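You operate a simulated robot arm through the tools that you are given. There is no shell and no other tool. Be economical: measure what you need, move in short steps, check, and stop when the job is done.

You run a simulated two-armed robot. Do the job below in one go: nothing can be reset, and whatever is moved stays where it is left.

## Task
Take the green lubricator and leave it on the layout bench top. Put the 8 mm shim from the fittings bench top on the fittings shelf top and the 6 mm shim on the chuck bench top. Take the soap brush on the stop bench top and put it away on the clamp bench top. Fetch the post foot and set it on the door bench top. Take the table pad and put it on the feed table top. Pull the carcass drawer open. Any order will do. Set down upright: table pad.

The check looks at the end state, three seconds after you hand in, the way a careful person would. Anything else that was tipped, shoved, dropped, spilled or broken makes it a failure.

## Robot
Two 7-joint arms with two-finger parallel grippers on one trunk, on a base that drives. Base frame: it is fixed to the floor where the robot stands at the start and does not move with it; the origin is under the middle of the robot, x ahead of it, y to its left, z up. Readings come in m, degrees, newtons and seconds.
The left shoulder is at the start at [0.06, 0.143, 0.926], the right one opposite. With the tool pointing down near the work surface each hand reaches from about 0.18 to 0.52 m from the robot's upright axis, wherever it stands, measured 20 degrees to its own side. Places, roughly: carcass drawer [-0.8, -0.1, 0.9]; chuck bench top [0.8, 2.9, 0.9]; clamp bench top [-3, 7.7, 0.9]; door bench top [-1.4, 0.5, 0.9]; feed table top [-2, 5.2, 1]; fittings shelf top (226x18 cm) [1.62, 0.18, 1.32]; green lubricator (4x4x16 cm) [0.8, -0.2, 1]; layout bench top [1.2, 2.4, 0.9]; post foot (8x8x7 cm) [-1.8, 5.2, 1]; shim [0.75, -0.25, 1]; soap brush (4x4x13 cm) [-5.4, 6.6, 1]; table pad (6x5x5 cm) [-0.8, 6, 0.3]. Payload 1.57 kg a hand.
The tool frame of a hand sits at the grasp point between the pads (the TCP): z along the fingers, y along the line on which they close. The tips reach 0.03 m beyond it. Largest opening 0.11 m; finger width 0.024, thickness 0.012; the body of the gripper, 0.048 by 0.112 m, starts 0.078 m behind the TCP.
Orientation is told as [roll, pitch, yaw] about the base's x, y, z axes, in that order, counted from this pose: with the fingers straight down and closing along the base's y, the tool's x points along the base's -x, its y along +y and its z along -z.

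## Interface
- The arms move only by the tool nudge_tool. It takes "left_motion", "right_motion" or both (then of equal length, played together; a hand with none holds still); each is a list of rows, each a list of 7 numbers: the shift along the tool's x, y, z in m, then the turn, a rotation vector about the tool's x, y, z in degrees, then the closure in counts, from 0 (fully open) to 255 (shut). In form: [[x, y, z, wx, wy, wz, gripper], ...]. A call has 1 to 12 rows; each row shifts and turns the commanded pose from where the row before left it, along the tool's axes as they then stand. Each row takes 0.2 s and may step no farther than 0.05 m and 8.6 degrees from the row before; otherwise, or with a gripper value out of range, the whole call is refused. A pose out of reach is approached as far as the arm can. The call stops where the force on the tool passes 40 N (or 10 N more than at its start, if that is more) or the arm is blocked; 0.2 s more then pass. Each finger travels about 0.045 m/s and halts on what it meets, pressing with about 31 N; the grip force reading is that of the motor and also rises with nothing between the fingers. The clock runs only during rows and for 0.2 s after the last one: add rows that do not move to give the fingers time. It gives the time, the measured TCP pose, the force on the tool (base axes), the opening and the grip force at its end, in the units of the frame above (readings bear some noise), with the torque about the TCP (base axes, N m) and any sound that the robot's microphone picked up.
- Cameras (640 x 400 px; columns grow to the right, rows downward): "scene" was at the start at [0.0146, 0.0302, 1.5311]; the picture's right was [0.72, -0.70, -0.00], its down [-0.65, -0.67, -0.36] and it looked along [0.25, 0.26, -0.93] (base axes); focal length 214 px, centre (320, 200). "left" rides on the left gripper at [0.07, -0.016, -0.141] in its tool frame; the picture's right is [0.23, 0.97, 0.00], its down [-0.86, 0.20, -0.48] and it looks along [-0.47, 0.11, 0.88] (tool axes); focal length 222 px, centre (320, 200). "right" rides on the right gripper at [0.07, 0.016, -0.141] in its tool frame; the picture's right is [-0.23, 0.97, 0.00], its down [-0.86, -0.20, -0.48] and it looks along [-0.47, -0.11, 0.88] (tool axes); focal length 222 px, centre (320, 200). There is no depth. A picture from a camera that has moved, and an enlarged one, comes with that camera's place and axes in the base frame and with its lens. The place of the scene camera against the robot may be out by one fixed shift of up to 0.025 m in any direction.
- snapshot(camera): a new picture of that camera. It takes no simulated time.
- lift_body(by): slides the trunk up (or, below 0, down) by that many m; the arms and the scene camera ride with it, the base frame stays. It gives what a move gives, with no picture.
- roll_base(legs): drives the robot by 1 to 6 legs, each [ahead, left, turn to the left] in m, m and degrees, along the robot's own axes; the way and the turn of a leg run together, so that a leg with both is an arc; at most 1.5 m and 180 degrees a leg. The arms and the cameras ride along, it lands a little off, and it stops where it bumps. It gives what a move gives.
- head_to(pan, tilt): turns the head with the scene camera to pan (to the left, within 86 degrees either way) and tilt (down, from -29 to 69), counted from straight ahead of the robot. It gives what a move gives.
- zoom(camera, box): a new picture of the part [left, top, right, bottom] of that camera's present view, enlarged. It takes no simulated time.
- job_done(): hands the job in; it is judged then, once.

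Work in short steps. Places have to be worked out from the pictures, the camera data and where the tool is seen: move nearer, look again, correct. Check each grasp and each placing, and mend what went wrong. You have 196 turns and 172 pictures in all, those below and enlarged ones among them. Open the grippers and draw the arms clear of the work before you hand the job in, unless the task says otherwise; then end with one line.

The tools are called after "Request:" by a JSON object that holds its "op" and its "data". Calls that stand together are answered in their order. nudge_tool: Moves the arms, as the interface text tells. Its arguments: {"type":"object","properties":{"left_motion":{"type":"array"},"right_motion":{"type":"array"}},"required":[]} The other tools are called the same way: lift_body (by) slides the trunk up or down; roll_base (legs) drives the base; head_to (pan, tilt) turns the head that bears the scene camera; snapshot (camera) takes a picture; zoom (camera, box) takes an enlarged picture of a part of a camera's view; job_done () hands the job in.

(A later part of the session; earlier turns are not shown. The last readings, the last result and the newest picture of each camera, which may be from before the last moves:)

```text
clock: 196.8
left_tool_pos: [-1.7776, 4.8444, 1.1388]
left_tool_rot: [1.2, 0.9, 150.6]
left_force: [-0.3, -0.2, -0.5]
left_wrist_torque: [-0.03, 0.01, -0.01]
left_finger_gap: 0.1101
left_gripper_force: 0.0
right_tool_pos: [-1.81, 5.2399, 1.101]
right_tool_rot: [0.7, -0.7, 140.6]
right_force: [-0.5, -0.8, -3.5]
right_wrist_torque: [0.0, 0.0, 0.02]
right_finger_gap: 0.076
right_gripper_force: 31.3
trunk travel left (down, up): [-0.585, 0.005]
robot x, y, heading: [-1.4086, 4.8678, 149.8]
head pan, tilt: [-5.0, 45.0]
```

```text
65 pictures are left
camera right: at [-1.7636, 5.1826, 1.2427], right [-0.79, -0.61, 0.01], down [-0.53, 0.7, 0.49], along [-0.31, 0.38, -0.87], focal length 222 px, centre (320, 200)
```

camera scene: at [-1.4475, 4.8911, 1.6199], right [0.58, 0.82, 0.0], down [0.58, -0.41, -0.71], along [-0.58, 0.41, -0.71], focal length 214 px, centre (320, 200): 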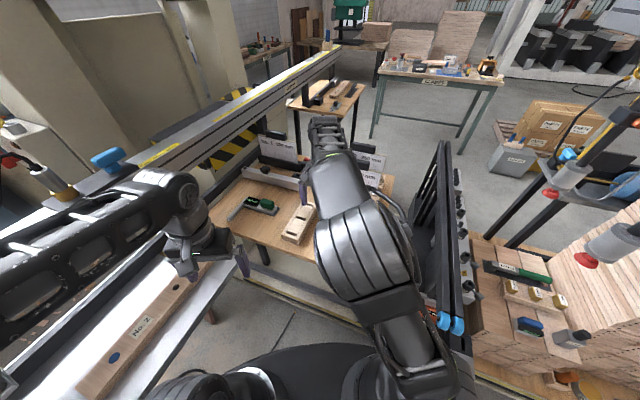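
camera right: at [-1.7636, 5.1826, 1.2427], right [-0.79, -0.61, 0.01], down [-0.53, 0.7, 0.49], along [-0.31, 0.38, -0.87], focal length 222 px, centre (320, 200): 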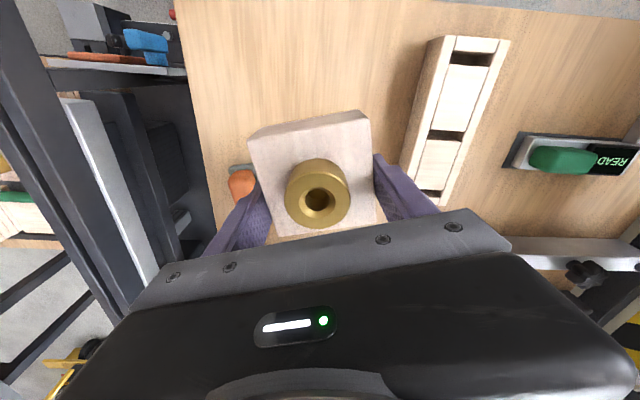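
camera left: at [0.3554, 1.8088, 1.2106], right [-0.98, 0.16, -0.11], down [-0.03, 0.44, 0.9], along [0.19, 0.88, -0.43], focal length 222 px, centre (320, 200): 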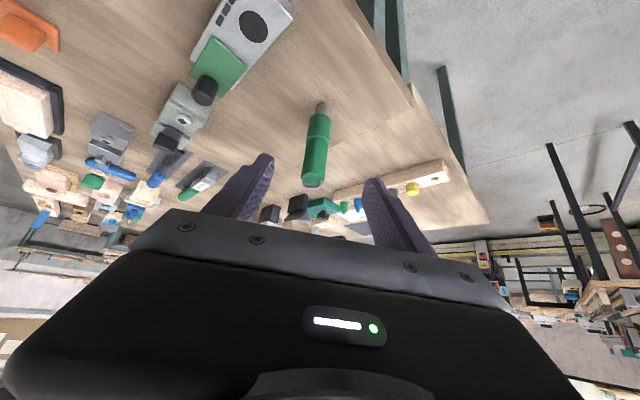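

The pad stays upright on the feed table and the post foot is held. I back out of the station, then tuck the right hand.

Request:
{"op": "roll_base", "data": {"legs": [[-0.27, 0.125, 0], [-0.4, 0, 0]]}}

Request:
{"op": "nudge_tool", "data": {"right_motion": [[0.04, 0, 0, 0, 0, 5, 140], [0.04, 0, 0, 0, 0, 0, 140], [0.04, 0, 0, 0, 0, 0, 140], [0.04, 0, 0, 0, 0, 0, 140]]}}

Request:
{"op": "head_to", "data": {"pan": 60, "tilt": 15}}

Request:
{"op": "snapshot", "data": {"camera": "scene"}}

```text
clock: 200.9
left_tool_pos: [-1.2563, 4.3916, 1.138]
left_tool_rot: [1.2, 0.8, 150.5]
left_force: [0.5, -1.3, -0.4]
left_wrist_torque: [0.0, -0.02, 0.0]
left_finger_gap: 0.1101
left_gripper_force: 0.1
right_tool_pos: [-1.2919, 4.7871, 1.1003]
right_tool_rot: [0.7, -0.7, 140.7]
right_force: [-0.3, -0.6, -3.3]
right_wrist_torque: [0.02, 0.04, 0.03]
right_finger_gap: 0.0759
right_gripper_force: 31.0
trunk travel left (down, up): [-0.585, 0.005]
robot x, y, heading: [-0.8924, 4.4136, 149.6]
head pan, tilt: [-5.0, 45.0]
```

```text
clock: 201.9
left_tool_pos: [-1.2571, 4.3911, 1.1386]
left_tool_rot: [1.2, 0.7, 150.5]
left_force: [1.1, -0.1, -0.7]
left_wrist_torque: [0.0, -0.01, -0.01]
left_finger_gap: 0.11
left_gripper_force: 0.0
right_tool_pos: [-1.1709, 4.6768, 1.1001]
right_tool_rot: [0.8, -0.6, 135.7]
right_force: [-0.1, -0.6, -2.8]
right_wrist_torque: [0.04, 0.03, 0.01]
right_finger_gap: 0.0758
right_gripper_force: 30.9
trunk travel left (down, up): [-0.585, 0.005]
robot x, y, heading: [-0.8874, 4.4184, 149.9]
head pan, tilt: [-5.0, 45.0]
```

```text
clock: 203.3
left_tool_pos: [-1.2578, 4.3904, 1.1385]
left_tool_rot: [1.2, 0.8, 150.5]
left_force: [0.1, -0.5, 0.1]
left_wrist_torque: [0.03, 0.02, 0.01]
left_finger_gap: 0.11
left_gripper_force: 0.1
right_tool_pos: [-1.172, 4.6766, 1.0999]
right_tool_rot: [0.8, -0.6, 135.6]
right_force: [0.7, 0.1, -2.5]
right_wrist_torque: [0.01, 0.04, 0.0]
right_finger_gap: 0.0757
right_gripper_force: 30.9
trunk travel left (down, up): [-0.585, 0.005]
robot x, y, heading: [-0.8871, 4.419, 149.9]
head pan, tilt: [60.0, 15.0]
```

```text
64 pictures are left
camera scene: at [-0.9408, 4.3448, 1.6667], right [-0.5, 0.87, 0.0], down [0.23, 0.13, -0.97], along [-0.84, -0.48, -0.26], focal length 214 px, centre (320, 200)
```

scene: 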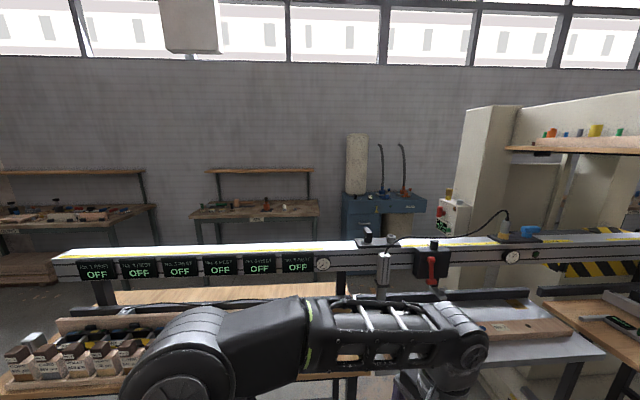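

There's a corridor along the left wall behind the fence machine, leading to the stop bench. I turn to heading 124° and go back around the narrow table's end.

Request:
{"op": "roll_base", "data": {"legs": [[0, 0, -26], [-1.43, 0, 0], [0, 0.72, 0], [0.1, 0.95, 0]]}}

Request:
{"op": "head_to", "data": {"pan": 0, "tilt": 25}}

Request:
{"op": "snapshot", "data": {"camera": "scene"}}

```text
clock: 219.9
left_tool_pos: [-1.8556, 2.4892, 1.1383]
left_tool_rot: [1.1, 0.8, 125.0]
left_force: [-0.1, 0.6, -0.7]
left_wrist_torque: [0.0, -0.04, -0.01]
left_finger_gap: 0.11
left_gripper_force: 0.1
right_tool_pos: [-1.6547, 2.7095, 1.0985]
right_tool_rot: [0.8, -0.5, 110.0]
right_force: [-0.4, 0.7, -3.7]
right_wrist_torque: [0.04, -0.02, -0.05]
right_finger_gap: 0.0751
right_gripper_force: 31.3
trunk travel left (down, up): [-0.585, 0.005]
robot x, y, heading: [-1.511, 2.3536, 124.4]
head pan, tilt: [60.0, 15.0]
```

```text
clock: 221.2
left_tool_pos: [-1.8557, 2.4883, 1.1384]
left_tool_rot: [1.2, 0.7, 125.0]
left_force: [-0.2, 0.0, -0.7]
left_wrist_torque: [-0.03, 0.02, -0.01]
left_finger_gap: 0.1099
left_gripper_force: 0.0
right_tool_pos: [-1.6545, 2.7103, 1.0989]
right_tool_rot: [0.8, -0.6, 110.1]
right_force: [-0.3, 0.0, -3.2]
right_wrist_torque: [0.02, 0.03, -0.02]
right_finger_gap: 0.0751
right_gripper_force: 31.1
trunk travel left (down, up): [-0.585, 0.005]
robot x, y, heading: [-1.5144, 2.3521, 124.1]
head pan, tilt: [0.0, 25.0]
```

```text
63 pictures are left
camera scene: at [-1.5437, 2.3946, 1.6505], right [0.83, 0.56, 0.0], down [0.24, -0.35, -0.91], along [-0.51, 0.75, -0.42], focal length 214 px, centre (320, 200)
```

scene: 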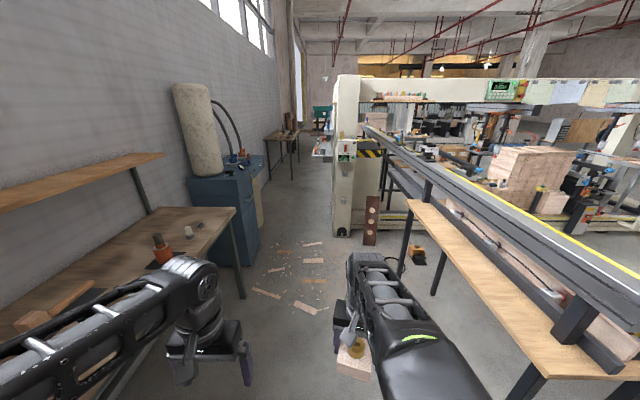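

The corridor is passable: I go ahead, keeping a bit left of the pillar (arms pass over the cabinet's edge).

Request:
{"op": "roll_base", "data": {"legs": [[1.35, 0.04, 0], [0.85, 0.33, 0], [0.9, 0, 0]]}}

Request:
{"op": "snapshot", "data": {"camera": "scene"}}

```text
clock: 236.8
left_tool_pos: [-3.939, 4.8307, 1.1382]
left_tool_rot: [1.3, 0.7, 126.0]
left_force: [0.3, 0.7, -0.3]
left_wrist_torque: [-0.02, -0.02, 0.01]
left_finger_gap: 0.1099
left_gripper_force: 0.1
right_tool_pos: [-3.7428, 5.0562, 1.0974]
right_tool_rot: [0.8, -0.5, 111.0]
right_force: [0.4, 0.1, -2.3]
right_wrist_torque: [0.04, 0.01, 0.03]
right_finger_gap: 0.0747
right_gripper_force: 31.2
trunk travel left (down, up): [-0.585, 0.005]
robot x, y, heading: [-3.597, 4.7028, 125.0]
head pan, tilt: [0.0, 25.0]
```

```text
62 pictures are left
camera scene: at [-3.6269, 4.7425, 1.6505], right [0.82, 0.58, 0.0], down [0.24, -0.35, -0.91], along [-0.52, 0.74, -0.42], focal length 214 px, centre (320, 200)
```

scene: 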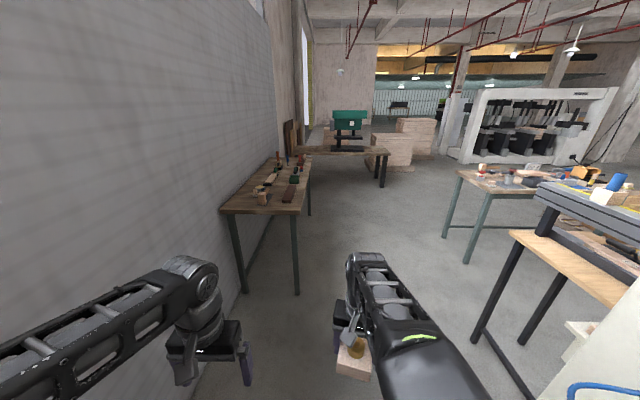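

I'm through. The bench ahead-left is the stop bench, the one at right the clamp bench; I zoom in on both.

Request:
{"op": "zoom", "data": {"camera": "scene", "box": [215, 130, 335, 220]}}

Request:
{"op": "zoom", "data": {"camera": "scene", "box": [440, 140, 640, 240]}}

```text
4.44 times, centred on (275, 175) of scene
camera zoom: at [-3.6269, 4.7425, 1.6505], right [0.82, 0.58, 0.0], down [0.24, -0.35, -0.91], along [-0.52, 0.74, -0.42], focal length 953 px, centre (520, 311)
```

zoom: 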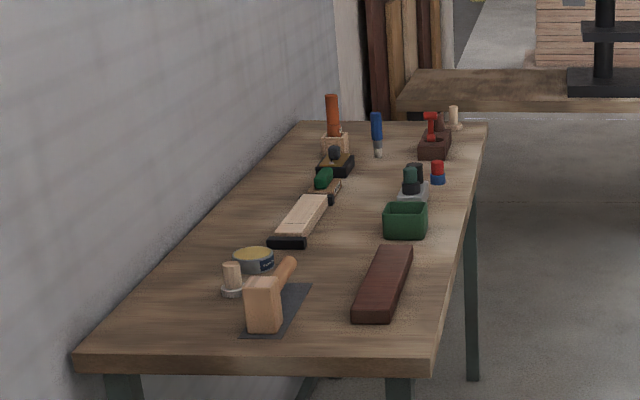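

```text
3.20 times, centred on (540, 190) of scene
camera zoom: at [-3.6269, 4.7425, 1.6505], right [0.82, 0.58, 0.0], down [0.24, -0.35, -0.91], along [-0.52, 0.74, -0.42], focal length 686 px, centre (-384, 232)
```

zoom: 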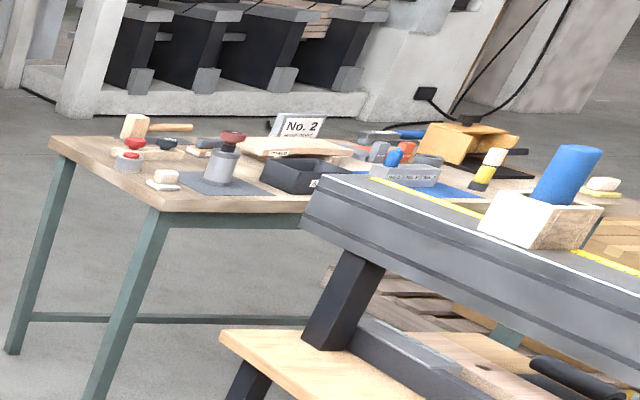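

The blue-handled upright item matches the soap brush's place (≈ (−5.45, 6.65)). I drive along the bench and turn to face it.

Request:
{"op": "roll_base", "data": {"legs": [[1.28, -0.26, 0], [1.28, -0.22, 0], [0, 0, 89]]}}

Request:
{"op": "head_to", "data": {"pan": 10, "tilt": 40}}

Request:
{"op": "snapshot", "data": {"camera": "scene"}}

```text
clock: 253.2
left_tool_pos: [-4.7913, 6.7398, 1.1386]
left_tool_rot: [1.2, 0.7, -146.8]
left_force: [-0.3, -0.6, -0.8]
left_wrist_torque: [0.01, 0.01, 0.0]
left_finger_gap: 0.1099
left_gripper_force: 0.1
right_tool_pos: [-5.0058, 6.9478, 1.1001]
right_tool_rot: [0.7, -0.7, -161.6]
right_force: [-0.8, -0.3, -3.5]
right_wrist_torque: [-0.02, 0.03, -0.02]
right_finger_gap: 0.0745
right_gripper_force: 30.7
trunk travel left (down, up): [-0.585, 0.005]
robot x, y, heading: [-4.6436, 7.0767, -147.3]
head pan, tilt: [0.0, 25.0]
```

```text
clock: 253.9
left_tool_pos: [-4.7918, 6.7401, 1.1379]
left_tool_rot: [1.2, 0.8, -146.7]
left_force: [0.6, 0.8, -0.2]
left_wrist_torque: [-0.01, 0.02, 0.03]
left_finger_gap: 0.1097
left_gripper_force: 0.0
right_tool_pos: [-5.0069, 6.948, 1.0994]
right_tool_rot: [0.8, -0.6, -161.5]
right_force: [0.7, 0.6, -3.8]
right_wrist_torque: [-0.03, 0.05, -0.03]
right_finger_gap: 0.0749
right_gripper_force: 31.2
trunk travel left (down, up): [-0.585, 0.005]
robot x, y, heading: [-4.6429, 7.0769, -147.6]
head pan, tilt: [10.0, 40.0]
```

```text
59 pictures are left
camera scene: at [-4.6776, 7.0256, 1.6273], right [-0.68, 0.74, 0.0], down [0.47, 0.43, -0.77], along [-0.56, -0.52, -0.64], focal length 214 px, centre (320, 200)
```

scene: 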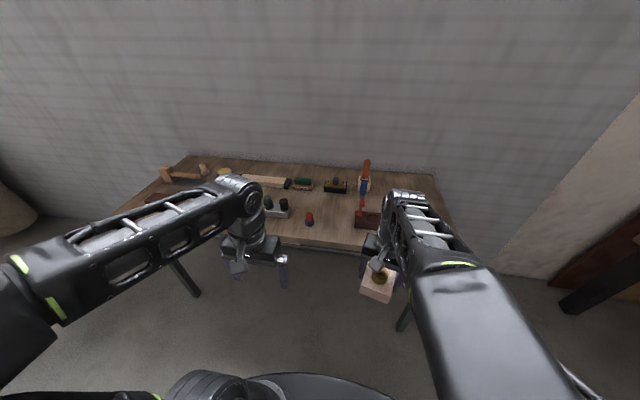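

Request:
{"op": "zoom", "data": {"camera": "scene", "box": [260, 140, 460, 260]}}

```text
3.20 times, centred on (360, 200) of scene
camera zoom: at [-4.6776, 7.0256, 1.6273], right [-0.68, 0.74, 0.0], down [0.47, 0.43, -0.77], along [-0.56, -0.52, -0.64], focal length 686 px, centre (192, 200)
```

zoom: 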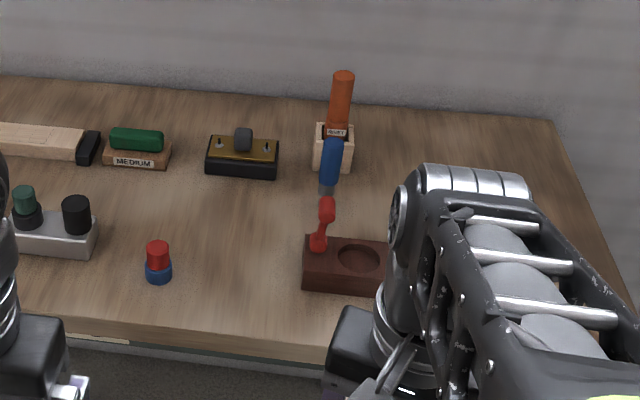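

Brush at about (−5.465, 6.61). I tilt the left hand forward ~38° and roll up to the bench.

Request:
{"op": "nudge_tool", "data": {"left_motion": [[-0.03, 0, 0, 0, -8, 0, 60], [-0.03, 0, 0, 0, -8, 0, 100], [-0.03, 0, 0.01, 0, -8, 0, 120], [-0.03, 0, 0.02, 0, -8, 0, 120], [0, 0, 0.02, 0, -6, 0, 120]]}}

Request:
{"op": "roll_base", "data": {"legs": [[0.3, -0.13, 0]]}}

Request:
{"op": "snapshot", "data": {"camera": "left"}}

```text
clock: 255.1
left_tool_pos: [-4.9044, 6.6645, 1.1153]
left_tool_rot: [1.4, -37.3, -147.6]
left_force: [0.8, -0.3, -0.3]
left_wrist_torque: [0.01, 0.03, 0.0]
left_finger_gap: 0.0582
left_gripper_force: 0.1
right_tool_pos: [-5.0055, 6.9467, 1.0993]
right_tool_rot: [0.7, -0.6, -161.7]
right_force: [0.6, 0.3, -3.9]
right_wrist_torque: [0.03, 0.03, 0.03]
right_finger_gap: 0.0749
right_gripper_force: 31.0
trunk travel left (down, up): [-0.585, 0.005]
robot x, y, heading: [-4.6449, 7.0766, -147.3]
head pan, tilt: [10.0, 40.0]
```

```text
clock: 257.3
left_tool_pos: [-5.2256, 6.6154, 1.1153]
left_tool_rot: [1.4, -37.2, -147.9]
left_force: [0.0, -0.5, 0.3]
left_wrist_torque: [0.02, -0.03, 0.03]
left_finger_gap: 0.0578
left_gripper_force: 0.0
right_tool_pos: [-5.3258, 6.8994, 1.099]
right_tool_rot: [0.8, -0.5, -161.9]
right_force: [-0.4, -0.1, -2.7]
right_wrist_torque: [-0.01, -0.02, 0.0]
right_finger_gap: 0.075
right_gripper_force: 31.1
trunk travel left (down, up): [-0.585, 0.005]
robot x, y, heading: [-4.962, 7.0258, -147.7]
head pan, tilt: [10.0, 40.0]
```

```text
57 pictures are left
camera left: at [-5.1175, 6.7077, 1.1863], right [0.68, -0.72, -0.12], down [-0.23, -0.37, 0.9], along [-0.69, -0.59, -0.42], focal length 222 px, centre (320, 200)
```

left: 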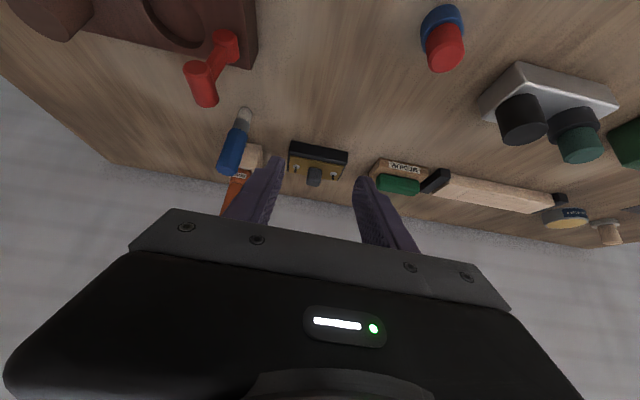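

The brush is at (−5.44, 6.628). A red-handled block stands on the direct line, so I swing the hand 25° clockwise to come in from its left, and move nearer.

Request:
{"op": "nudge_tool", "data": {"left_motion": [[0, 0, 0, 5.14, 0, 6.77, 110], [0, 0, 0, 5.14, 0, 6.77, 110], [0, 0, 0, 5.14, 0, 6.77, 110], [-0.035, -0.019, 0.027, 0, 0, 0, 110], [-0.035, -0.019, 0.027, 0, 0, 0, 110], [0, 0, 0, 0, 0, 0, 110]]}}

Request:
{"op": "snapshot", "data": {"camera": "left"}}

```text
clock: 258.7
left_tool_pos: [-5.3163, 6.6423, 1.1118]
left_tool_rot: [1.4, -36.7, -173.3]
left_force: [-0.3, -0.1, -0.1]
left_wrist_torque: [0.0, 0.01, 0.01]
left_finger_gap: 0.0625
left_gripper_force: 0.0
right_tool_pos: [-5.325, 6.9013, 1.1003]
right_tool_rot: [0.8, -0.6, -161.9]
right_force: [-0.2, -0.9, -3.6]
right_wrist_torque: [-0.01, 0.0, 0.01]
right_finger_gap: 0.0749
right_gripper_force: 30.7
trunk travel left (down, up): [-0.585, 0.005]
robot x, y, heading: [-4.9667, 7.0292, -147.8]
head pan, tilt: [10.0, 40.0]
```

```text
56 pictures are left
camera left: at [-5.1795, 6.6767, 1.1834], right [0.31, -0.94, -0.12], down [-0.37, -0.23, 0.9], along [-0.88, -0.23, -0.42], focal length 222 px, centre (320, 200)
```

left: 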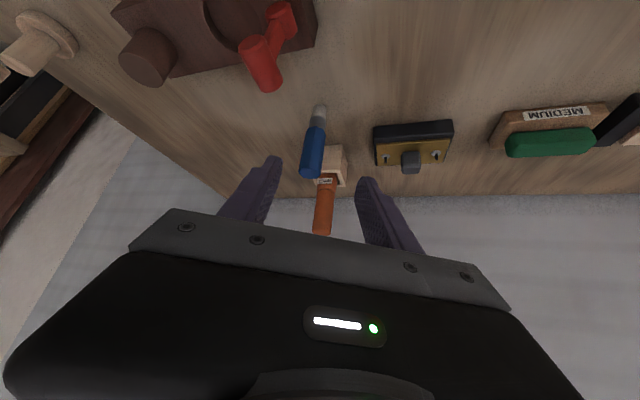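

Aligned with the brush. I advance along the fingers and close on its handle.

Request:
{"op": "nudge_tool", "data": {"left_motion": [[-0.02, 0, 0.02, 0, 0, 0, 110], [-0.018, 0, 0.035, 0, 0, 0, 110], [0, 0, 0.04, 0, 0, 0, 110], [0, 0, 0.04, 0, 0, 0, 110], [0, 0, 0.028, 0, 0, 0, 110], [0, 0, 0, 0, 0, 0, 110]]}}

Request:
{"op": "snapshot", "data": {"camera": "left"}}

```text
clock: 260.1
left_tool_pos: [-5.4427, 6.6245, 1.0052]
left_tool_rot: [1.4, -36.7, -173.3]
left_force: [-0.1, -0.7, 0.5]
left_wrist_torque: [0.0, 0.01, -0.02]
left_finger_gap: 0.0625
left_gripper_force: 0.1
right_tool_pos: [-5.3235, 6.9005, 1.0985]
right_tool_rot: [0.8, -0.7, -161.9]
right_force: [-0.3, -0.6, -3.7]
right_wrist_torque: [0.01, 0.03, -0.03]
right_finger_gap: 0.0748
right_gripper_force: 31.0
trunk travel left (down, up): [-0.585, 0.005]
robot x, y, heading: [-4.9664, 7.0274, -147.7]
head pan, tilt: [10.0, 40.0]
```

```text
55 pictures are left
camera left: at [-5.3066, 6.6592, 1.0767], right [0.31, -0.94, -0.12], down [-0.37, -0.23, 0.9], along [-0.88, -0.23, -0.42], focal length 222 px, centre (320, 200)
```

left: 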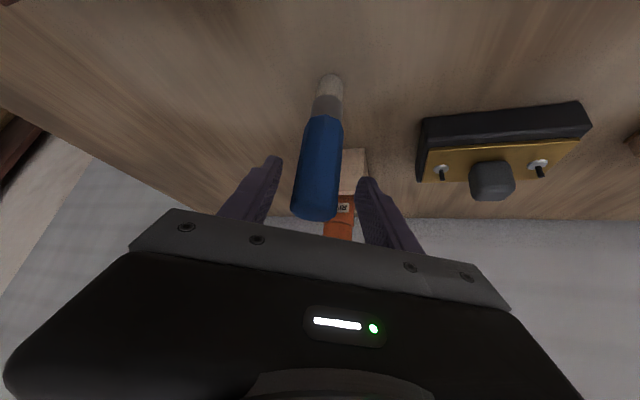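

Brush is right at the grasp point; closing.

Request:
{"op": "nudge_tool", "data": {"left_motion": [[0, 0, 0, 0, 0, 0, 150], [0, 0, 0, 0, 0, 0, 190], [0, 0, 0, 0, 0, 0, 220], [0, 0, 0, 0, 0, 0, 240], [0, 0, 0, 0, 0, 0, 240]]}}

Request:
{"op": "nudge_tool", "data": {"left_motion": [[-0.018, 0, -0.024, 0, 0, 0, 240], [-0.024, 0, -0.032, 0, 0, 0, 240], [-0.024, 0, -0.032, 0, 0, 0, 240], [-0.024, 0, -0.032, 0, 0, 0, 240]]}}

Request:
{"op": "snapshot", "data": {"camera": "left"}}

```text
clock: 261.3
left_tool_pos: [-5.4435, 6.6248, 1.0049]
left_tool_rot: [1.3, -36.8, -173.3]
left_force: [-0.8, 1.5, 1.1]
left_wrist_torque: [0.15, -0.03, -0.01]
left_finger_gap: 0.0301
left_gripper_force: 31.0
right_tool_pos: [-5.3253, 6.9002, 1.1001]
right_tool_rot: [0.7, -0.6, -162.0]
right_force: [0.0, 0.1, -2.7]
right_wrist_torque: [-0.02, 0.02, 0.02]
right_finger_gap: 0.0748
right_gripper_force: 31.0
trunk travel left (down, up): [-0.585, 0.005]
robot x, y, heading: [-4.9666, 7.0307, -147.8]
head pan, tilt: [10.0, 40.0]
```

```text
clock: 262.3
left_tool_pos: [-5.4435, 6.6255, 1.1563]
left_tool_rot: [1.3, -36.7, -173.3]
left_force: [0.8, -0.3, -1.0]
left_wrist_torque: [0.02, -0.01, -0.01]
left_finger_gap: 0.0298
left_gripper_force: 31.1
right_tool_pos: [-5.325, 6.9008, 1.0983]
right_tool_rot: [0.8, -0.6, -161.9]
right_force: [0.0, 0.2, -3.0]
right_wrist_torque: [-0.01, 0.02, -0.05]
right_finger_gap: 0.0748
right_gripper_force: 31.5
trunk travel left (down, up): [-0.585, 0.005]
robot x, y, heading: [-4.9619, 7.0301, -147.9]
head pan, tilt: [10.0, 40.0]
```

```text
54 pictures are left
camera left: at [-5.307, 6.6615, 1.2282], right [0.31, -0.94, -0.12], down [-0.37, -0.23, 0.9], along [-0.88, -0.23, -0.42], focal length 222 px, centre (320, 200)
```

left: 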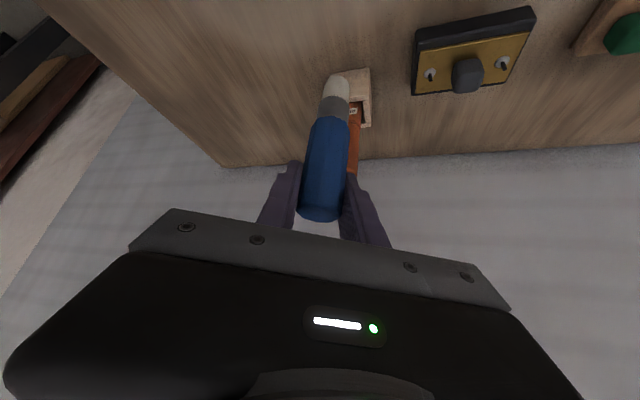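

Brush held. I back away, then turn counter-clockwise to face the clamp bench's end.

Request:
{"op": "roll_base", "data": {"legs": [[-0.45, 0, 0], [0, 0, 91], [0, 0, 90.5]]}}

Request:
{"op": "head_to", "data": {"pan": 0, "tilt": 35}}

Request:
{"op": "snapshot", "data": {"camera": "scene"}}

```text
clock: 272.6
left_tool_pos: [-4.1039, 7.6678, 1.155]
left_tool_rot: [1.3, -36.6, 6.5]
left_force: [-0.3, 0.6, 0.2]
left_wrist_torque: [0.01, -0.02, 0.0]
left_finger_gap: 0.03
left_gripper_force: 30.4
right_tool_pos: [-4.2226, 7.3949, 1.0999]
right_tool_rot: [0.8, -0.6, 17.9]
right_force: [0.0, -0.3, -2.9]
right_wrist_torque: [0.01, -0.02, 0.0]
right_finger_gap: 0.0747
right_gripper_force: 31.2
trunk travel left (down, up): [-0.585, 0.005]
robot x, y, heading: [-4.5855, 7.2668, 32.2]
head pan, tilt: [10.0, 40.0]
```

```text
clock: 273.4
left_tool_pos: [-4.1025, 7.6689, 1.1555]
left_tool_rot: [1.3, -36.6, 6.5]
left_force: [1.4, 0.0, -0.8]
left_wrist_torque: [0.0, 0.02, 0.0]
left_finger_gap: 0.0298
left_gripper_force: 30.8
right_tool_pos: [-4.2217, 7.3937, 1.0984]
right_tool_rot: [0.7, -0.7, 18.0]
right_force: [0.5, -0.4, -3.3]
right_wrist_torque: [0.01, -0.02, 0.0]
right_finger_gap: 0.075
right_gripper_force: 31.3
trunk travel left (down, up): [-0.585, 0.005]
robot x, y, heading: [-4.5842, 7.2663, 31.8]
head pan, tilt: [0.0, 35.0]
```

```text
53 pictures are left
camera scene: at [-4.5295, 7.288, 1.6347], right [0.53, -0.85, 0.0], down [-0.49, -0.31, -0.82], along [0.69, 0.44, -0.57], focal length 214 px, centre (320, 200)
```

scene: 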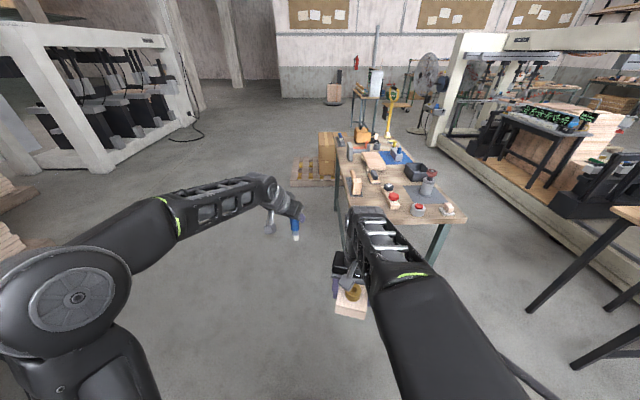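

Request:
{"op": "zoom", "data": {"camera": "scene", "box": [310, 120, 470, 240]}}

```text
3.33 times, centred on (390, 180) of scene
camera zoom: at [-4.5295, 7.288, 1.6347], right [0.53, -0.85, 0.0], down [-0.49, -0.31, -0.82], along [0.69, 0.44, -0.57], focal length 715 px, centre (87, 267)
```

zoom: 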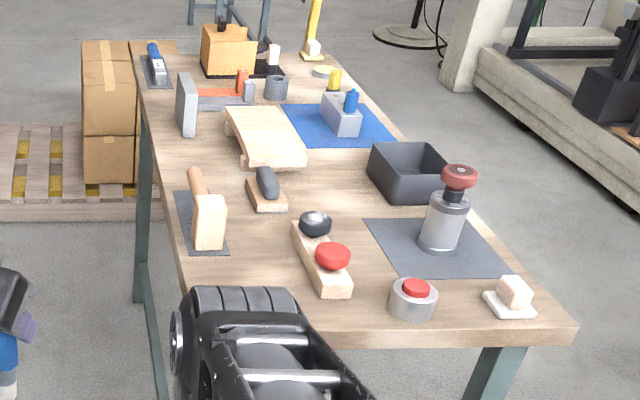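

The near-left corner of the clamp bench is free, at about (−3.56, 7.576). I drive up so the brush comes over it.

Request:
{"op": "roll_base", "data": {"legs": [[0.0, -0.36, 0], [0.38, 0, 0]]}}

Request:
{"op": "snapshot", "data": {"camera": "left"}}

Request:
{"op": "snapshot", "data": {"camera": "scene"}}

```text
clock: 277.7
left_tool_pos: [-3.5849, 7.5592, 1.1551]
left_tool_rot: [1.2, -36.7, 6.4]
left_force: [0.0, -0.5, -0.5]
left_wrist_torque: [-0.02, 0.01, -0.01]
left_finger_gap: 0.0296
left_gripper_force: 30.7
right_tool_pos: [-3.7049, 7.2862, 1.0994]
right_tool_rot: [0.7, -0.5, 17.6]
right_force: [0.0, 0.5, -3.7]
right_wrist_torque: [0.02, -0.03, 0.02]
right_finger_gap: 0.075
right_gripper_force: 30.9
trunk travel left (down, up): [-0.585, 0.005]
robot x, y, heading: [-4.0659, 7.162, 31.8]
head pan, tilt: [0.0, 35.0]
```

```text
51 pictures are left
camera left: at [-3.7223, 7.5243, 1.2272], right [-0.3, 0.95, -0.12], down [0.37, 0.23, 0.9], along [0.88, 0.23, -0.42], focal length 222 px, centre (320, 200)
```

left: 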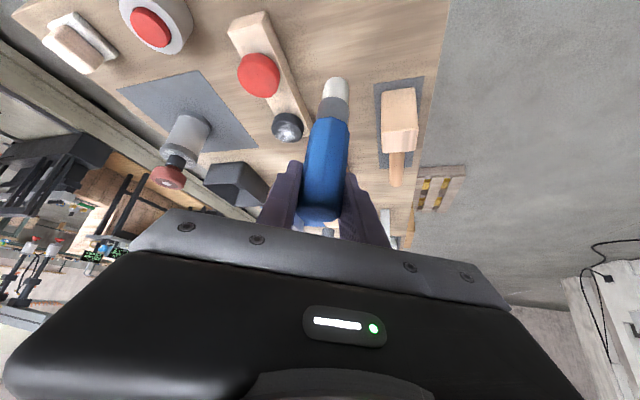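

```text
50 pictures are left
camera scene: at [-4.0124, 7.1812, 1.6347], right [0.53, -0.85, 0.0], down [-0.49, -0.3, -0.82], along [0.7, 0.43, -0.57], focal length 214 px, centre (320, 200)
```

scene: 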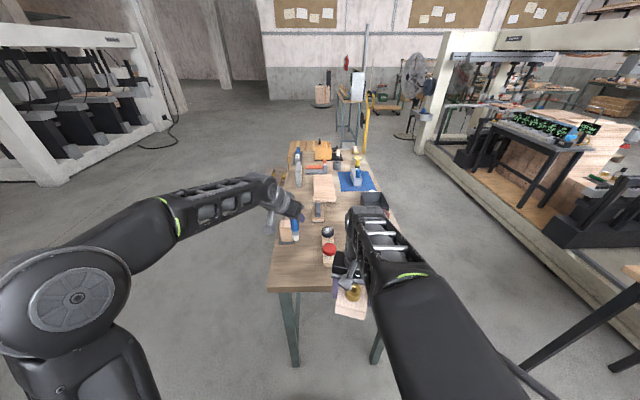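

Clear wood beneath. I lower 13.5 cm, then small steps to contact.

Request:
{"op": "nudge_tool", "data": {"left_motion": [[0.0269, 0.008, 0.0361, 0, 0, 0, 240], [0.0269, 0, 0.0361, 0, 0, 0, 240], [0.024, 0, 0.032, 0, 0, 0, 240], [0, 0, 0, 0, 0, 0, 240]]}}

Request:
{"op": "snapshot", "data": {"camera": "left"}}

```text
clock: 278.7
left_tool_pos: [-3.5853, 7.5691, 1.025]
left_tool_rot: [1.3, -36.6, 6.2]
left_force: [-1.2, -0.1, 0.1]
left_wrist_torque: [0.01, 0.03, 0.01]
left_finger_gap: 0.0297
left_gripper_force: 30.8
right_tool_pos: [-3.7067, 7.2846, 1.0995]
right_tool_rot: [0.8, -0.6, 17.6]
right_force: [0.0, 0.4, -2.6]
right_wrist_torque: [-0.02, -0.04, 0.03]
right_finger_gap: 0.0748
right_gripper_force: 31.0
trunk travel left (down, up): [-0.585, 0.005]
robot x, y, heading: [-4.0648, 7.1555, 31.9]
head pan, tilt: [0.0, 35.0]
```

```text
49 pictures are left
camera left: at [-3.7233, 7.5338, 1.097], right [-0.3, 0.95, -0.12], down [0.37, 0.23, 0.9], along [0.88, 0.23, -0.42], focal length 222 px, centre (320, 200)
```

left: 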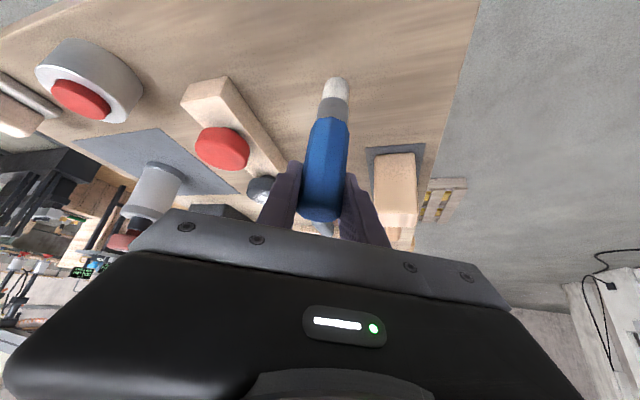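

Request:
{"op": "nudge_tool", "data": {"left_motion": [[0.0042, 0, 0.0056, 0, 0, 0, 240], [0.0024, 0, 0.0032, 0, 0, 0, 240], [0.0018, 0, 0.0024, 0, 0, 0, 240], [0.0018, 0, 0.0024, 0, 0, 0, 240], [0.0018, 0, 0.0024, 0, 0, 0, 240], [0, 0, 0, 0, 0, 0, 240]]}}

```text
clock: 280.1
left_tool_pos: [-3.586, 7.5691, 1.0058]
left_tool_rot: [1.3, -36.6, 6.2]
left_force: [-0.6, -1.0, 0.9]
left_wrist_torque: [-0.07, 0.06, 0.03]
left_finger_gap: 0.0299
left_gripper_force: 30.6
right_tool_pos: [-3.705, 7.2844, 1.0989]
right_tool_rot: [0.8, -0.6, 17.7]
right_force: [0.4, -0.8, -2.9]
right_wrist_torque: [0.01, -0.04, 0.04]
right_finger_gap: 0.0747
right_gripper_force: 31.3
trunk travel left (down, up): [-0.585, 0.005]
robot x, y, heading: [-4.0728, 7.1605, 31.8]
head pan, tilt: [0.0, 35.0]
```

Contact is just about to begin; two more millimetres.

Request:
{"op": "nudge_tool", "data": {"left_motion": [[0.0009, 0, 0.0012, 0, 0, 0, 240], [0.0009, 0, 0.0012, 0, 0, 0, 240], [0, 0, 0, 0, 0, 0, 240]]}}

```text
clock: 280.9
left_tool_pos: [-3.586, 7.5701, 1.0052]
left_tool_rot: [1.4, -37.0, 6.2]
left_force: [-2.6, 2.1, 19.3]
left_wrist_torque: [0.05, 0.33, -0.02]
left_finger_gap: 0.0299
left_gripper_force: 30.6
right_tool_pos: [-3.707, 7.2838, 1.0999]
right_tool_rot: [0.8, -0.6, 17.7]
right_force: [-0.1, -1.0, -3.3]
right_wrist_torque: [0.04, -0.04, -0.01]
right_finger_gap: 0.0746
right_gripper_force: 31.5
trunk travel left (down, up): [-0.585, 0.005]
robot x, y, heading: [-4.0687, 7.1604, 32.0]
head pan, tilt: [0.0, 35.0]
```

Contact. I ease 1 mm and open slowly.

Request:
{"op": "nudge_tool", "data": {"left_motion": [[-0.0006, 0, -0.0008, 0, 0, 0, 240], [0, 0, 0, 0, 0, 0, 184], [0, 0, 0, 0, 0, 0, 178], [0, 0, 0, 0, 0, 0, 170], [0, 0, 0, 0, 0, 0, 155], [0, 0, 0, 0, 0, 0, 135], [0, 0, 0, 0, 0, 0, 110], [0, 0, 0, 0, 0, 0, 110]]}}

Request:
{"op": "snapshot", "data": {"camera": "left"}}

```text
clock: 282.7
left_tool_pos: [-3.5862, 7.5692, 1.0027]
left_tool_rot: [1.2, -36.7, 6.2]
left_force: [0.3, -0.2, 0.4]
left_wrist_torque: [0.02, 0.01, -0.01]
left_finger_gap: 0.0626
left_gripper_force: 0.1
right_tool_pos: [-3.7059, 7.2848, 1.0993]
right_tool_rot: [0.7, -0.6, 17.7]
right_force: [0.0, 0.5, -2.4]
right_wrist_torque: [0.01, 0.0, -0.02]
right_finger_gap: 0.0749
right_gripper_force: 31.1
trunk travel left (down, up): [-0.585, 0.005]
robot x, y, heading: [-4.0719, 7.1591, 31.7]
head pan, tilt: [0.0, 35.0]
```

```text
48 pictures are left
camera left: at [-3.7245, 7.5342, 1.075], right [-0.3, 0.95, -0.12], down [0.37, 0.23, 0.9], along [0.88, 0.23, -0.42], focal length 222 px, centre (320, 200)
```

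left: 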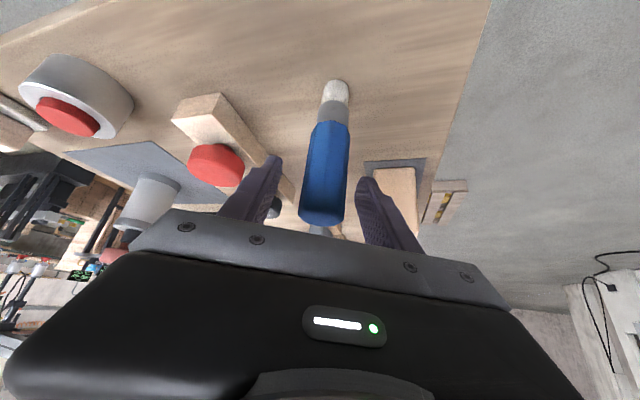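

The brush stands by itself. I withdraw along the finger axis.

Request:
{"op": "nudge_tool", "data": {"left_motion": [[0, 0, -0.03, 0, 0, 0, 100], [0, 0, -0.04, 0, 0, 0, 100], [0, 0, -0.045, 0, 0, 0, 100], [0, 0, -0.045, 0, 0, 0, 100]]}}

Request:
{"op": "roll_base", "data": {"legs": [[-0.3, 0, 0]]}}

Request:
{"op": "zoom", "data": {"camera": "scene", "box": [270, 100, 430, 220]}}

```text
clock: 283.7
left_tool_pos: [-3.6829, 7.5529, 1.1338]
left_tool_rot: [1.2, -36.7, 6.3]
left_force: [0.1, -0.1, -0.2]
left_wrist_torque: [-0.02, -0.02, 0.0]
left_finger_gap: 0.0669
left_gripper_force: 0.0
right_tool_pos: [-3.7074, 7.2836, 1.0994]
right_tool_rot: [0.8, -0.6, 17.7]
right_force: [-0.8, -0.3, -3.9]
right_wrist_torque: [0.0, -0.06, -0.02]
right_finger_gap: 0.0747
right_gripper_force: 31.1
trunk travel left (down, up): [-0.585, 0.005]
robot x, y, heading: [-4.0681, 7.1614, 31.9]
head pan, tilt: [0.0, 35.0]
```

```text
clock: 285.8
left_tool_pos: [-3.9423, 7.3927, 1.1329]
left_tool_rot: [1.3, -36.7, 6.3]
left_force: [0.7, -0.3, 0.6]
left_wrist_torque: [0.01, -0.01, 0.01]
left_finger_gap: 0.0668
left_gripper_force: 0.1
right_tool_pos: [-3.9667, 7.1245, 1.0995]
right_tool_rot: [0.8, -0.6, 17.9]
right_force: [-0.5, -0.6, -3.1]
right_wrist_torque: [0.03, -0.06, 0.0]
right_finger_gap: 0.0747
right_gripper_force: 31.1
trunk travel left (down, up): [-0.585, 0.005]
robot x, y, heading: [-4.3282, 6.9996, 32.0]
head pan, tilt: [0.0, 35.0]
```

```text
3.33 times, centred on (350, 160) of scene
camera zoom: at [-4.2738, 7.0184, 1.6348], right [0.53, -0.85, 0.0], down [-0.49, -0.3, -0.82], along [0.69, 0.43, -0.57], focal length 715 px, centre (220, 333)
```

zoom: 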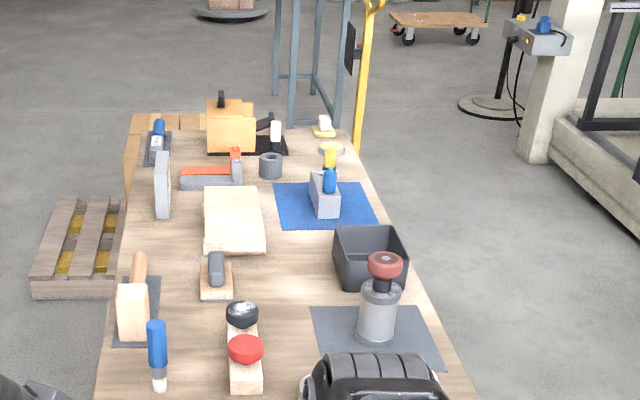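

The brush stands on the clamp bench. I tuck the left hand and turn to go back through the corridor.

Request:
{"op": "nudge_tool", "data": {"left_motion": [[0.02, 0, 0, 0, 8.5, 0, 40], [0.02, 0, 0, 0, 8.5, 0, 0], [0.02, 0, 0, 0, 8.5, 0, 0], [0.03, 0, 0, 0, 8.5, 0, 0], [0.03, 0, 0, 0, 2.5, -5, 0], [0.03, 0.02, 0, 0, 0, -7, 0], [0.03, 0.02, 0, 0, 0, -7, 0], [0.02, 0.02, 0, 0, 0, -7, 0]]}}

Request:
{"op": "roll_base", "data": {"legs": [[0, 0, -88]]}}

Request:
{"op": "head_to", "data": {"pan": 0, "tilt": 25}}

Request:
{"op": "snapshot", "data": {"camera": "scene"}}

```text
clock: 287.6
left_tool_pos: [-4.148, 7.4114, 1.0986]
left_tool_rot: [0.7, -0.6, 33.3]
left_force: [0.1, -0.7, 0.7]
left_wrist_torque: [0.02, -0.02, -0.01]
left_finger_gap: 0.11
left_gripper_force: 0.0
right_tool_pos: [-3.9664, 7.1245, 1.0991]
right_tool_rot: [0.9, -0.6, 17.9]
right_force: [-0.5, 0.0, -3.8]
right_wrist_torque: [0.01, -0.03, 0.01]
right_finger_gap: 0.075
right_gripper_force: 31.1
trunk travel left (down, up): [-0.585, 0.005]
robot x, y, heading: [-4.3245, 6.9955, 31.9]
head pan, tilt: [0.0, 35.0]
```

```text
clock: 291.8
left_tool_pos: [-3.9142, 6.8177, 1.0974]
left_tool_rot: [0.8, -0.6, -56.8]
left_force: [0.2, -0.2, 0.6]
left_wrist_torque: [0.01, 0.01, 0.0]
left_finger_gap: 0.1099
left_gripper_force: 0.1
right_tool_pos: [-4.1999, 6.6362, 1.0986]
right_tool_rot: [0.8, -0.6, -72.2]
right_force: [-0.6, 0.7, -3.1]
right_wrist_torque: [-0.05, -0.03, 0.03]
right_finger_gap: 0.0746
right_gripper_force: 31.0
trunk travel left (down, up): [-0.585, 0.005]
robot x, y, heading: [-4.3284, 6.999, -58.1]
head pan, tilt: [0.0, 35.0]
```

```text
clock: 292.5
left_tool_pos: [-3.9133, 6.8184, 1.0978]
left_tool_rot: [0.7, -0.6, -56.8]
left_force: [0.0, -0.4, -0.9]
left_wrist_torque: [0.02, 0.01, -0.03]
left_finger_gap: 0.1099
left_gripper_force: 0.0
right_tool_pos: [-4.201, 6.636, 1.0991]
right_tool_rot: [0.8, -0.5, -72.2]
right_force: [-0.3, -0.9, -3.9]
right_wrist_torque: [-0.02, 0.01, -0.02]
right_finger_gap: 0.0749
right_gripper_force: 30.8
trunk travel left (down, up): [-0.585, 0.005]
robot x, y, heading: [-4.3253, 6.9985, -57.8]
head pan, tilt: [0.0, 25.0]
```

```text
46 pictures are left
camera scene: at [-4.289, 6.9353, 1.6505], right [-0.85, -0.53, 0.0], down [-0.23, 0.36, -0.91], along [0.48, -0.77, -0.42], focal length 214 px, centre (320, 200)
```

scene: 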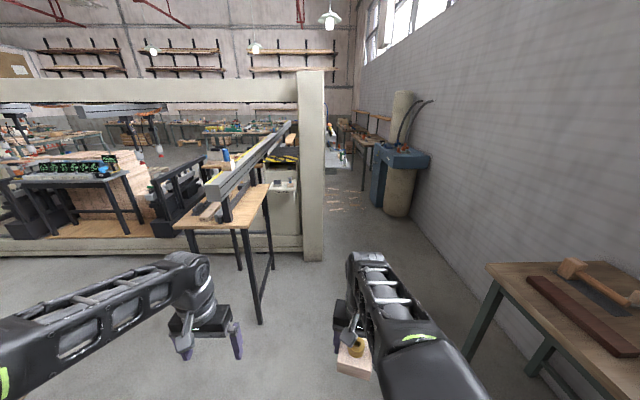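

The passage is clear; I drive back through it along the path used before.

Request:
{"op": "roll_base", "data": {"legs": [[1.02, -0.303, 0], [1.02, -0.303, 0], [1.2, 0.034, 0], [0.79, 0.37, 0], [1.2, 0.035, 0]]}}

Request:
{"op": "head_to", "data": {"pan": -15, "tilt": 20}}

Request:
{"op": "snapshot", "data": {"camera": "scene"}}

```text
clock: 318.7
left_tool_pos: [-1.2035, 2.346, 1.0986]
left_tool_rot: [0.8, -0.6, -56.1]
left_force: [-0.1, -0.4, 0.1]
left_wrist_torque: [0.0, 0.02, -0.01]
left_finger_gap: 0.1102
left_gripper_force: 0.0
right_tool_pos: [-1.4863, 2.1615, 1.0997]
right_tool_rot: [0.9, -0.7, -71.4]
right_force: [-0.9, -0.5, -2.6]
right_wrist_torque: [0.0, 0.0, -0.01]
right_finger_gap: 0.0748
right_gripper_force: 31.1
trunk travel left (down, up): [-0.585, 0.005]
robot x, y, heading: [-1.618, 2.5216, -57.2]
head pan, tilt: [0.0, 25.0]
```

```text
clock: 319.5
left_tool_pos: [-1.2029, 2.3466, 1.098]
left_tool_rot: [0.8, -0.5, -56.0]
left_force: [0.1, -0.7, 0.1]
left_wrist_torque: [-0.03, -0.03, 0.03]
left_finger_gap: 0.11
left_gripper_force: 0.0
right_tool_pos: [-1.486, 2.1605, 1.0989]
right_tool_rot: [0.8, -0.6, -71.4]
right_force: [0.3, 0.5, -4.0]
right_wrist_torque: [-0.03, -0.03, -0.02]
right_finger_gap: 0.0747
right_gripper_force: 31.4
trunk travel left (down, up): [-0.585, 0.005]
robot x, y, heading: [-1.6193, 2.5164, -57.1]
head pan, tilt: [-15.0, 20.0]
```

```text
45 pictures are left
camera scene: at [-1.6005, 2.4471, 1.6586], right [-0.95, -0.31, 0.0], down [-0.1, 0.33, -0.94], along [0.29, -0.89, -0.34], focal length 214 px, centre (320, 200)
```

scene: 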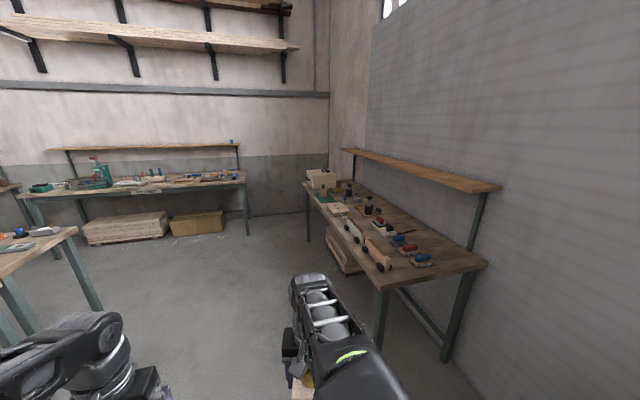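

The wall bench here is the door bench, with the carcass (drawer box) at its far end. I zoom.

Request:
{"op": "zoom", "data": {"camera": "scene", "box": [290, 150, 490, 290]}}

```text
2.86 times, centred on (390, 220) of scene
camera zoom: at [-1.6005, 2.4471, 1.6586], right [-0.95, -0.31, 0.0], down [-0.1, 0.33, -0.94], along [0.29, -0.89, -0.34], focal length 613 px, centre (120, 143)
```

zoom: 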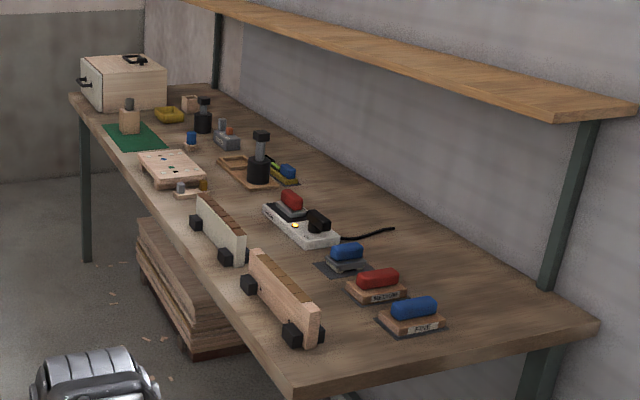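

A spot near the bench's near end, between the plane and the FINE sander, looks usable. First I advance to the bench end and check what's on my right.

Request:
{"op": "roll_base", "data": {"legs": [[0.45, 0, 1]]}}

Request:
{"op": "head_to", "data": {"pan": -60, "tilt": 40}}

Request:
{"op": "snapshot", "data": {"camera": "scene"}}

```text
clock: 322.2
left_tool_pos: [-0.9485, 1.9702, 1.0974]
left_tool_rot: [0.8, -0.6, -55.1]
left_force: [-0.5, 0.6, 0.3]
left_wrist_torque: [0.0, 0.0, 0.0]
left_finger_gap: 0.1098
left_gripper_force: 0.0
right_tool_pos: [-1.2285, 1.7786, 1.0992]
right_tool_rot: [0.7, -0.5, -70.3]
right_force: [0.9, 0.3, -4.2]
right_wrist_torque: [-0.02, 0.01, 0.01]
right_finger_gap: 0.0749
right_gripper_force: 30.9
trunk travel left (down, up): [-0.585, 0.005]
robot x, y, heading: [-1.3674, 2.1358, -56.2]
head pan, tilt: [-15.0, 20.0]
```

```text
clock: 323.4
left_tool_pos: [-0.9477, 1.9704, 1.099]
left_tool_rot: [0.8, -0.6, -55.2]
left_force: [0.5, 0.3, 0.5]
left_wrist_torque: [0.01, -0.01, 0.03]
left_finger_gap: 0.1098
left_gripper_force: 0.1
right_tool_pos: [-1.2301, 1.7797, 1.0985]
right_tool_rot: [0.8, -0.6, -70.4]
right_force: [0.2, 1.0, -2.6]
right_wrist_torque: [0.0, 0.01, 0.01]
right_finger_gap: 0.0746
right_gripper_force: 30.6
trunk travel left (down, up): [-0.585, 0.005]
robot x, y, heading: [-1.3673, 2.14, -56.1]
head pan, tilt: [-60.0, 40.0]
```

```text
43 pictures are left
camera scene: at [-1.4157, 2.0763, 1.6272], right [-0.9, 0.44, 0.0], down [0.28, 0.58, -0.77], along [-0.34, -0.69, -0.64], focal length 214 px, centre (320, 200)
```

scene: 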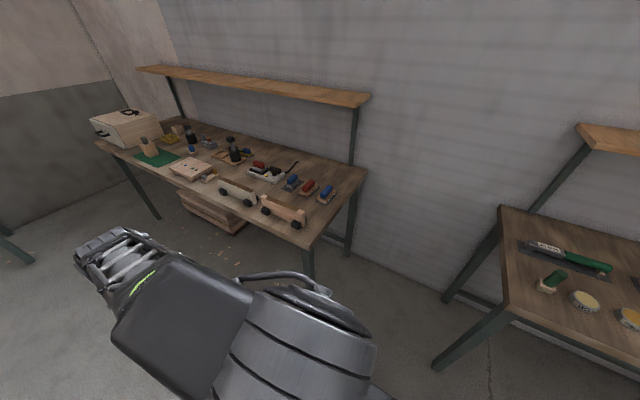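

Facing the bench from its front is cleaner. I turn right 90° and slide to stand before its near end.

Request:
{"op": "roll_base", "data": {"legs": [[0, 0, -90], [0, 0.5, 0]]}}

Request:
{"op": "head_to", "data": {"pan": 0, "tilt": 40}}

Request:
{"op": "snapshot", "data": {"camera": "scene"}}

```text
clock: 330.1
left_tool_pos: [-1.2549, 1.2961, 1.0985]
left_tool_rot: [0.7, -0.6, -145.5]
left_force: [-0.3, 0.4, 0.3]
left_wrist_torque: [0.04, -0.02, -0.01]
left_finger_gap: 0.1098
left_gripper_force: 0.0
right_tool_pos: [-1.4448, 1.5798, 1.0993]
right_tool_rot: [0.7, -0.7, -160.9]
right_force: [0.4, 0.6, -3.5]
right_wrist_torque: [0.02, 0.01, 0.01]
right_finger_gap: 0.0747
right_gripper_force: 30.7
trunk travel left (down, up): [-0.585, 0.005]
robot x, y, heading: [-1.0861, 1.7132, -146.7]
head pan, tilt: [-60.0, 40.0]
```

```text
clock: 331.4
left_tool_pos: [-1.2551, 1.2972, 1.0984]
left_tool_rot: [0.8, -0.5, -145.5]
left_force: [0.0, -0.3, 0.1]
left_wrist_torque: [-0.02, 0.01, 0.02]
left_finger_gap: 0.1101
left_gripper_force: 0.0
right_tool_pos: [-1.4446, 1.5793, 1.0981]
right_tool_rot: [0.8, -0.6, -160.8]
right_force: [0.8, 0.6, -2.8]
right_wrist_torque: [-0.02, 0.03, 0.02]
right_finger_gap: 0.0745
right_gripper_force: 30.8
trunk travel left (down, up): [-0.585, 0.005]
robot x, y, heading: [-1.0868, 1.7138, -146.3]
head pan, tilt: [0.0, 40.0]
```

```text
42 pictures are left
camera scene: at [-1.1256, 1.6747, 1.6272], right [-0.55, 0.84, 0.0], down [0.54, 0.35, -0.77], along [-0.64, -0.42, -0.64], focal length 214 px, centre (320, 200)
```

scene: 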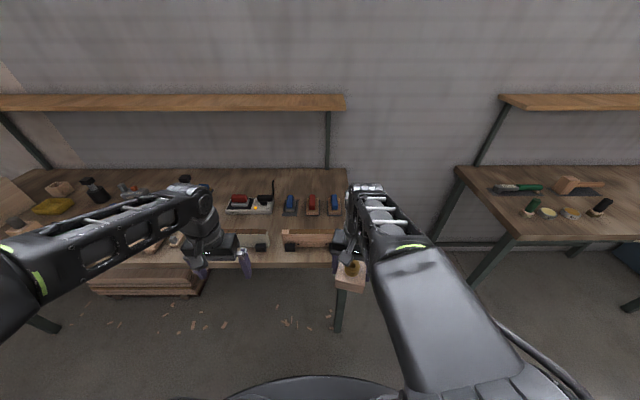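

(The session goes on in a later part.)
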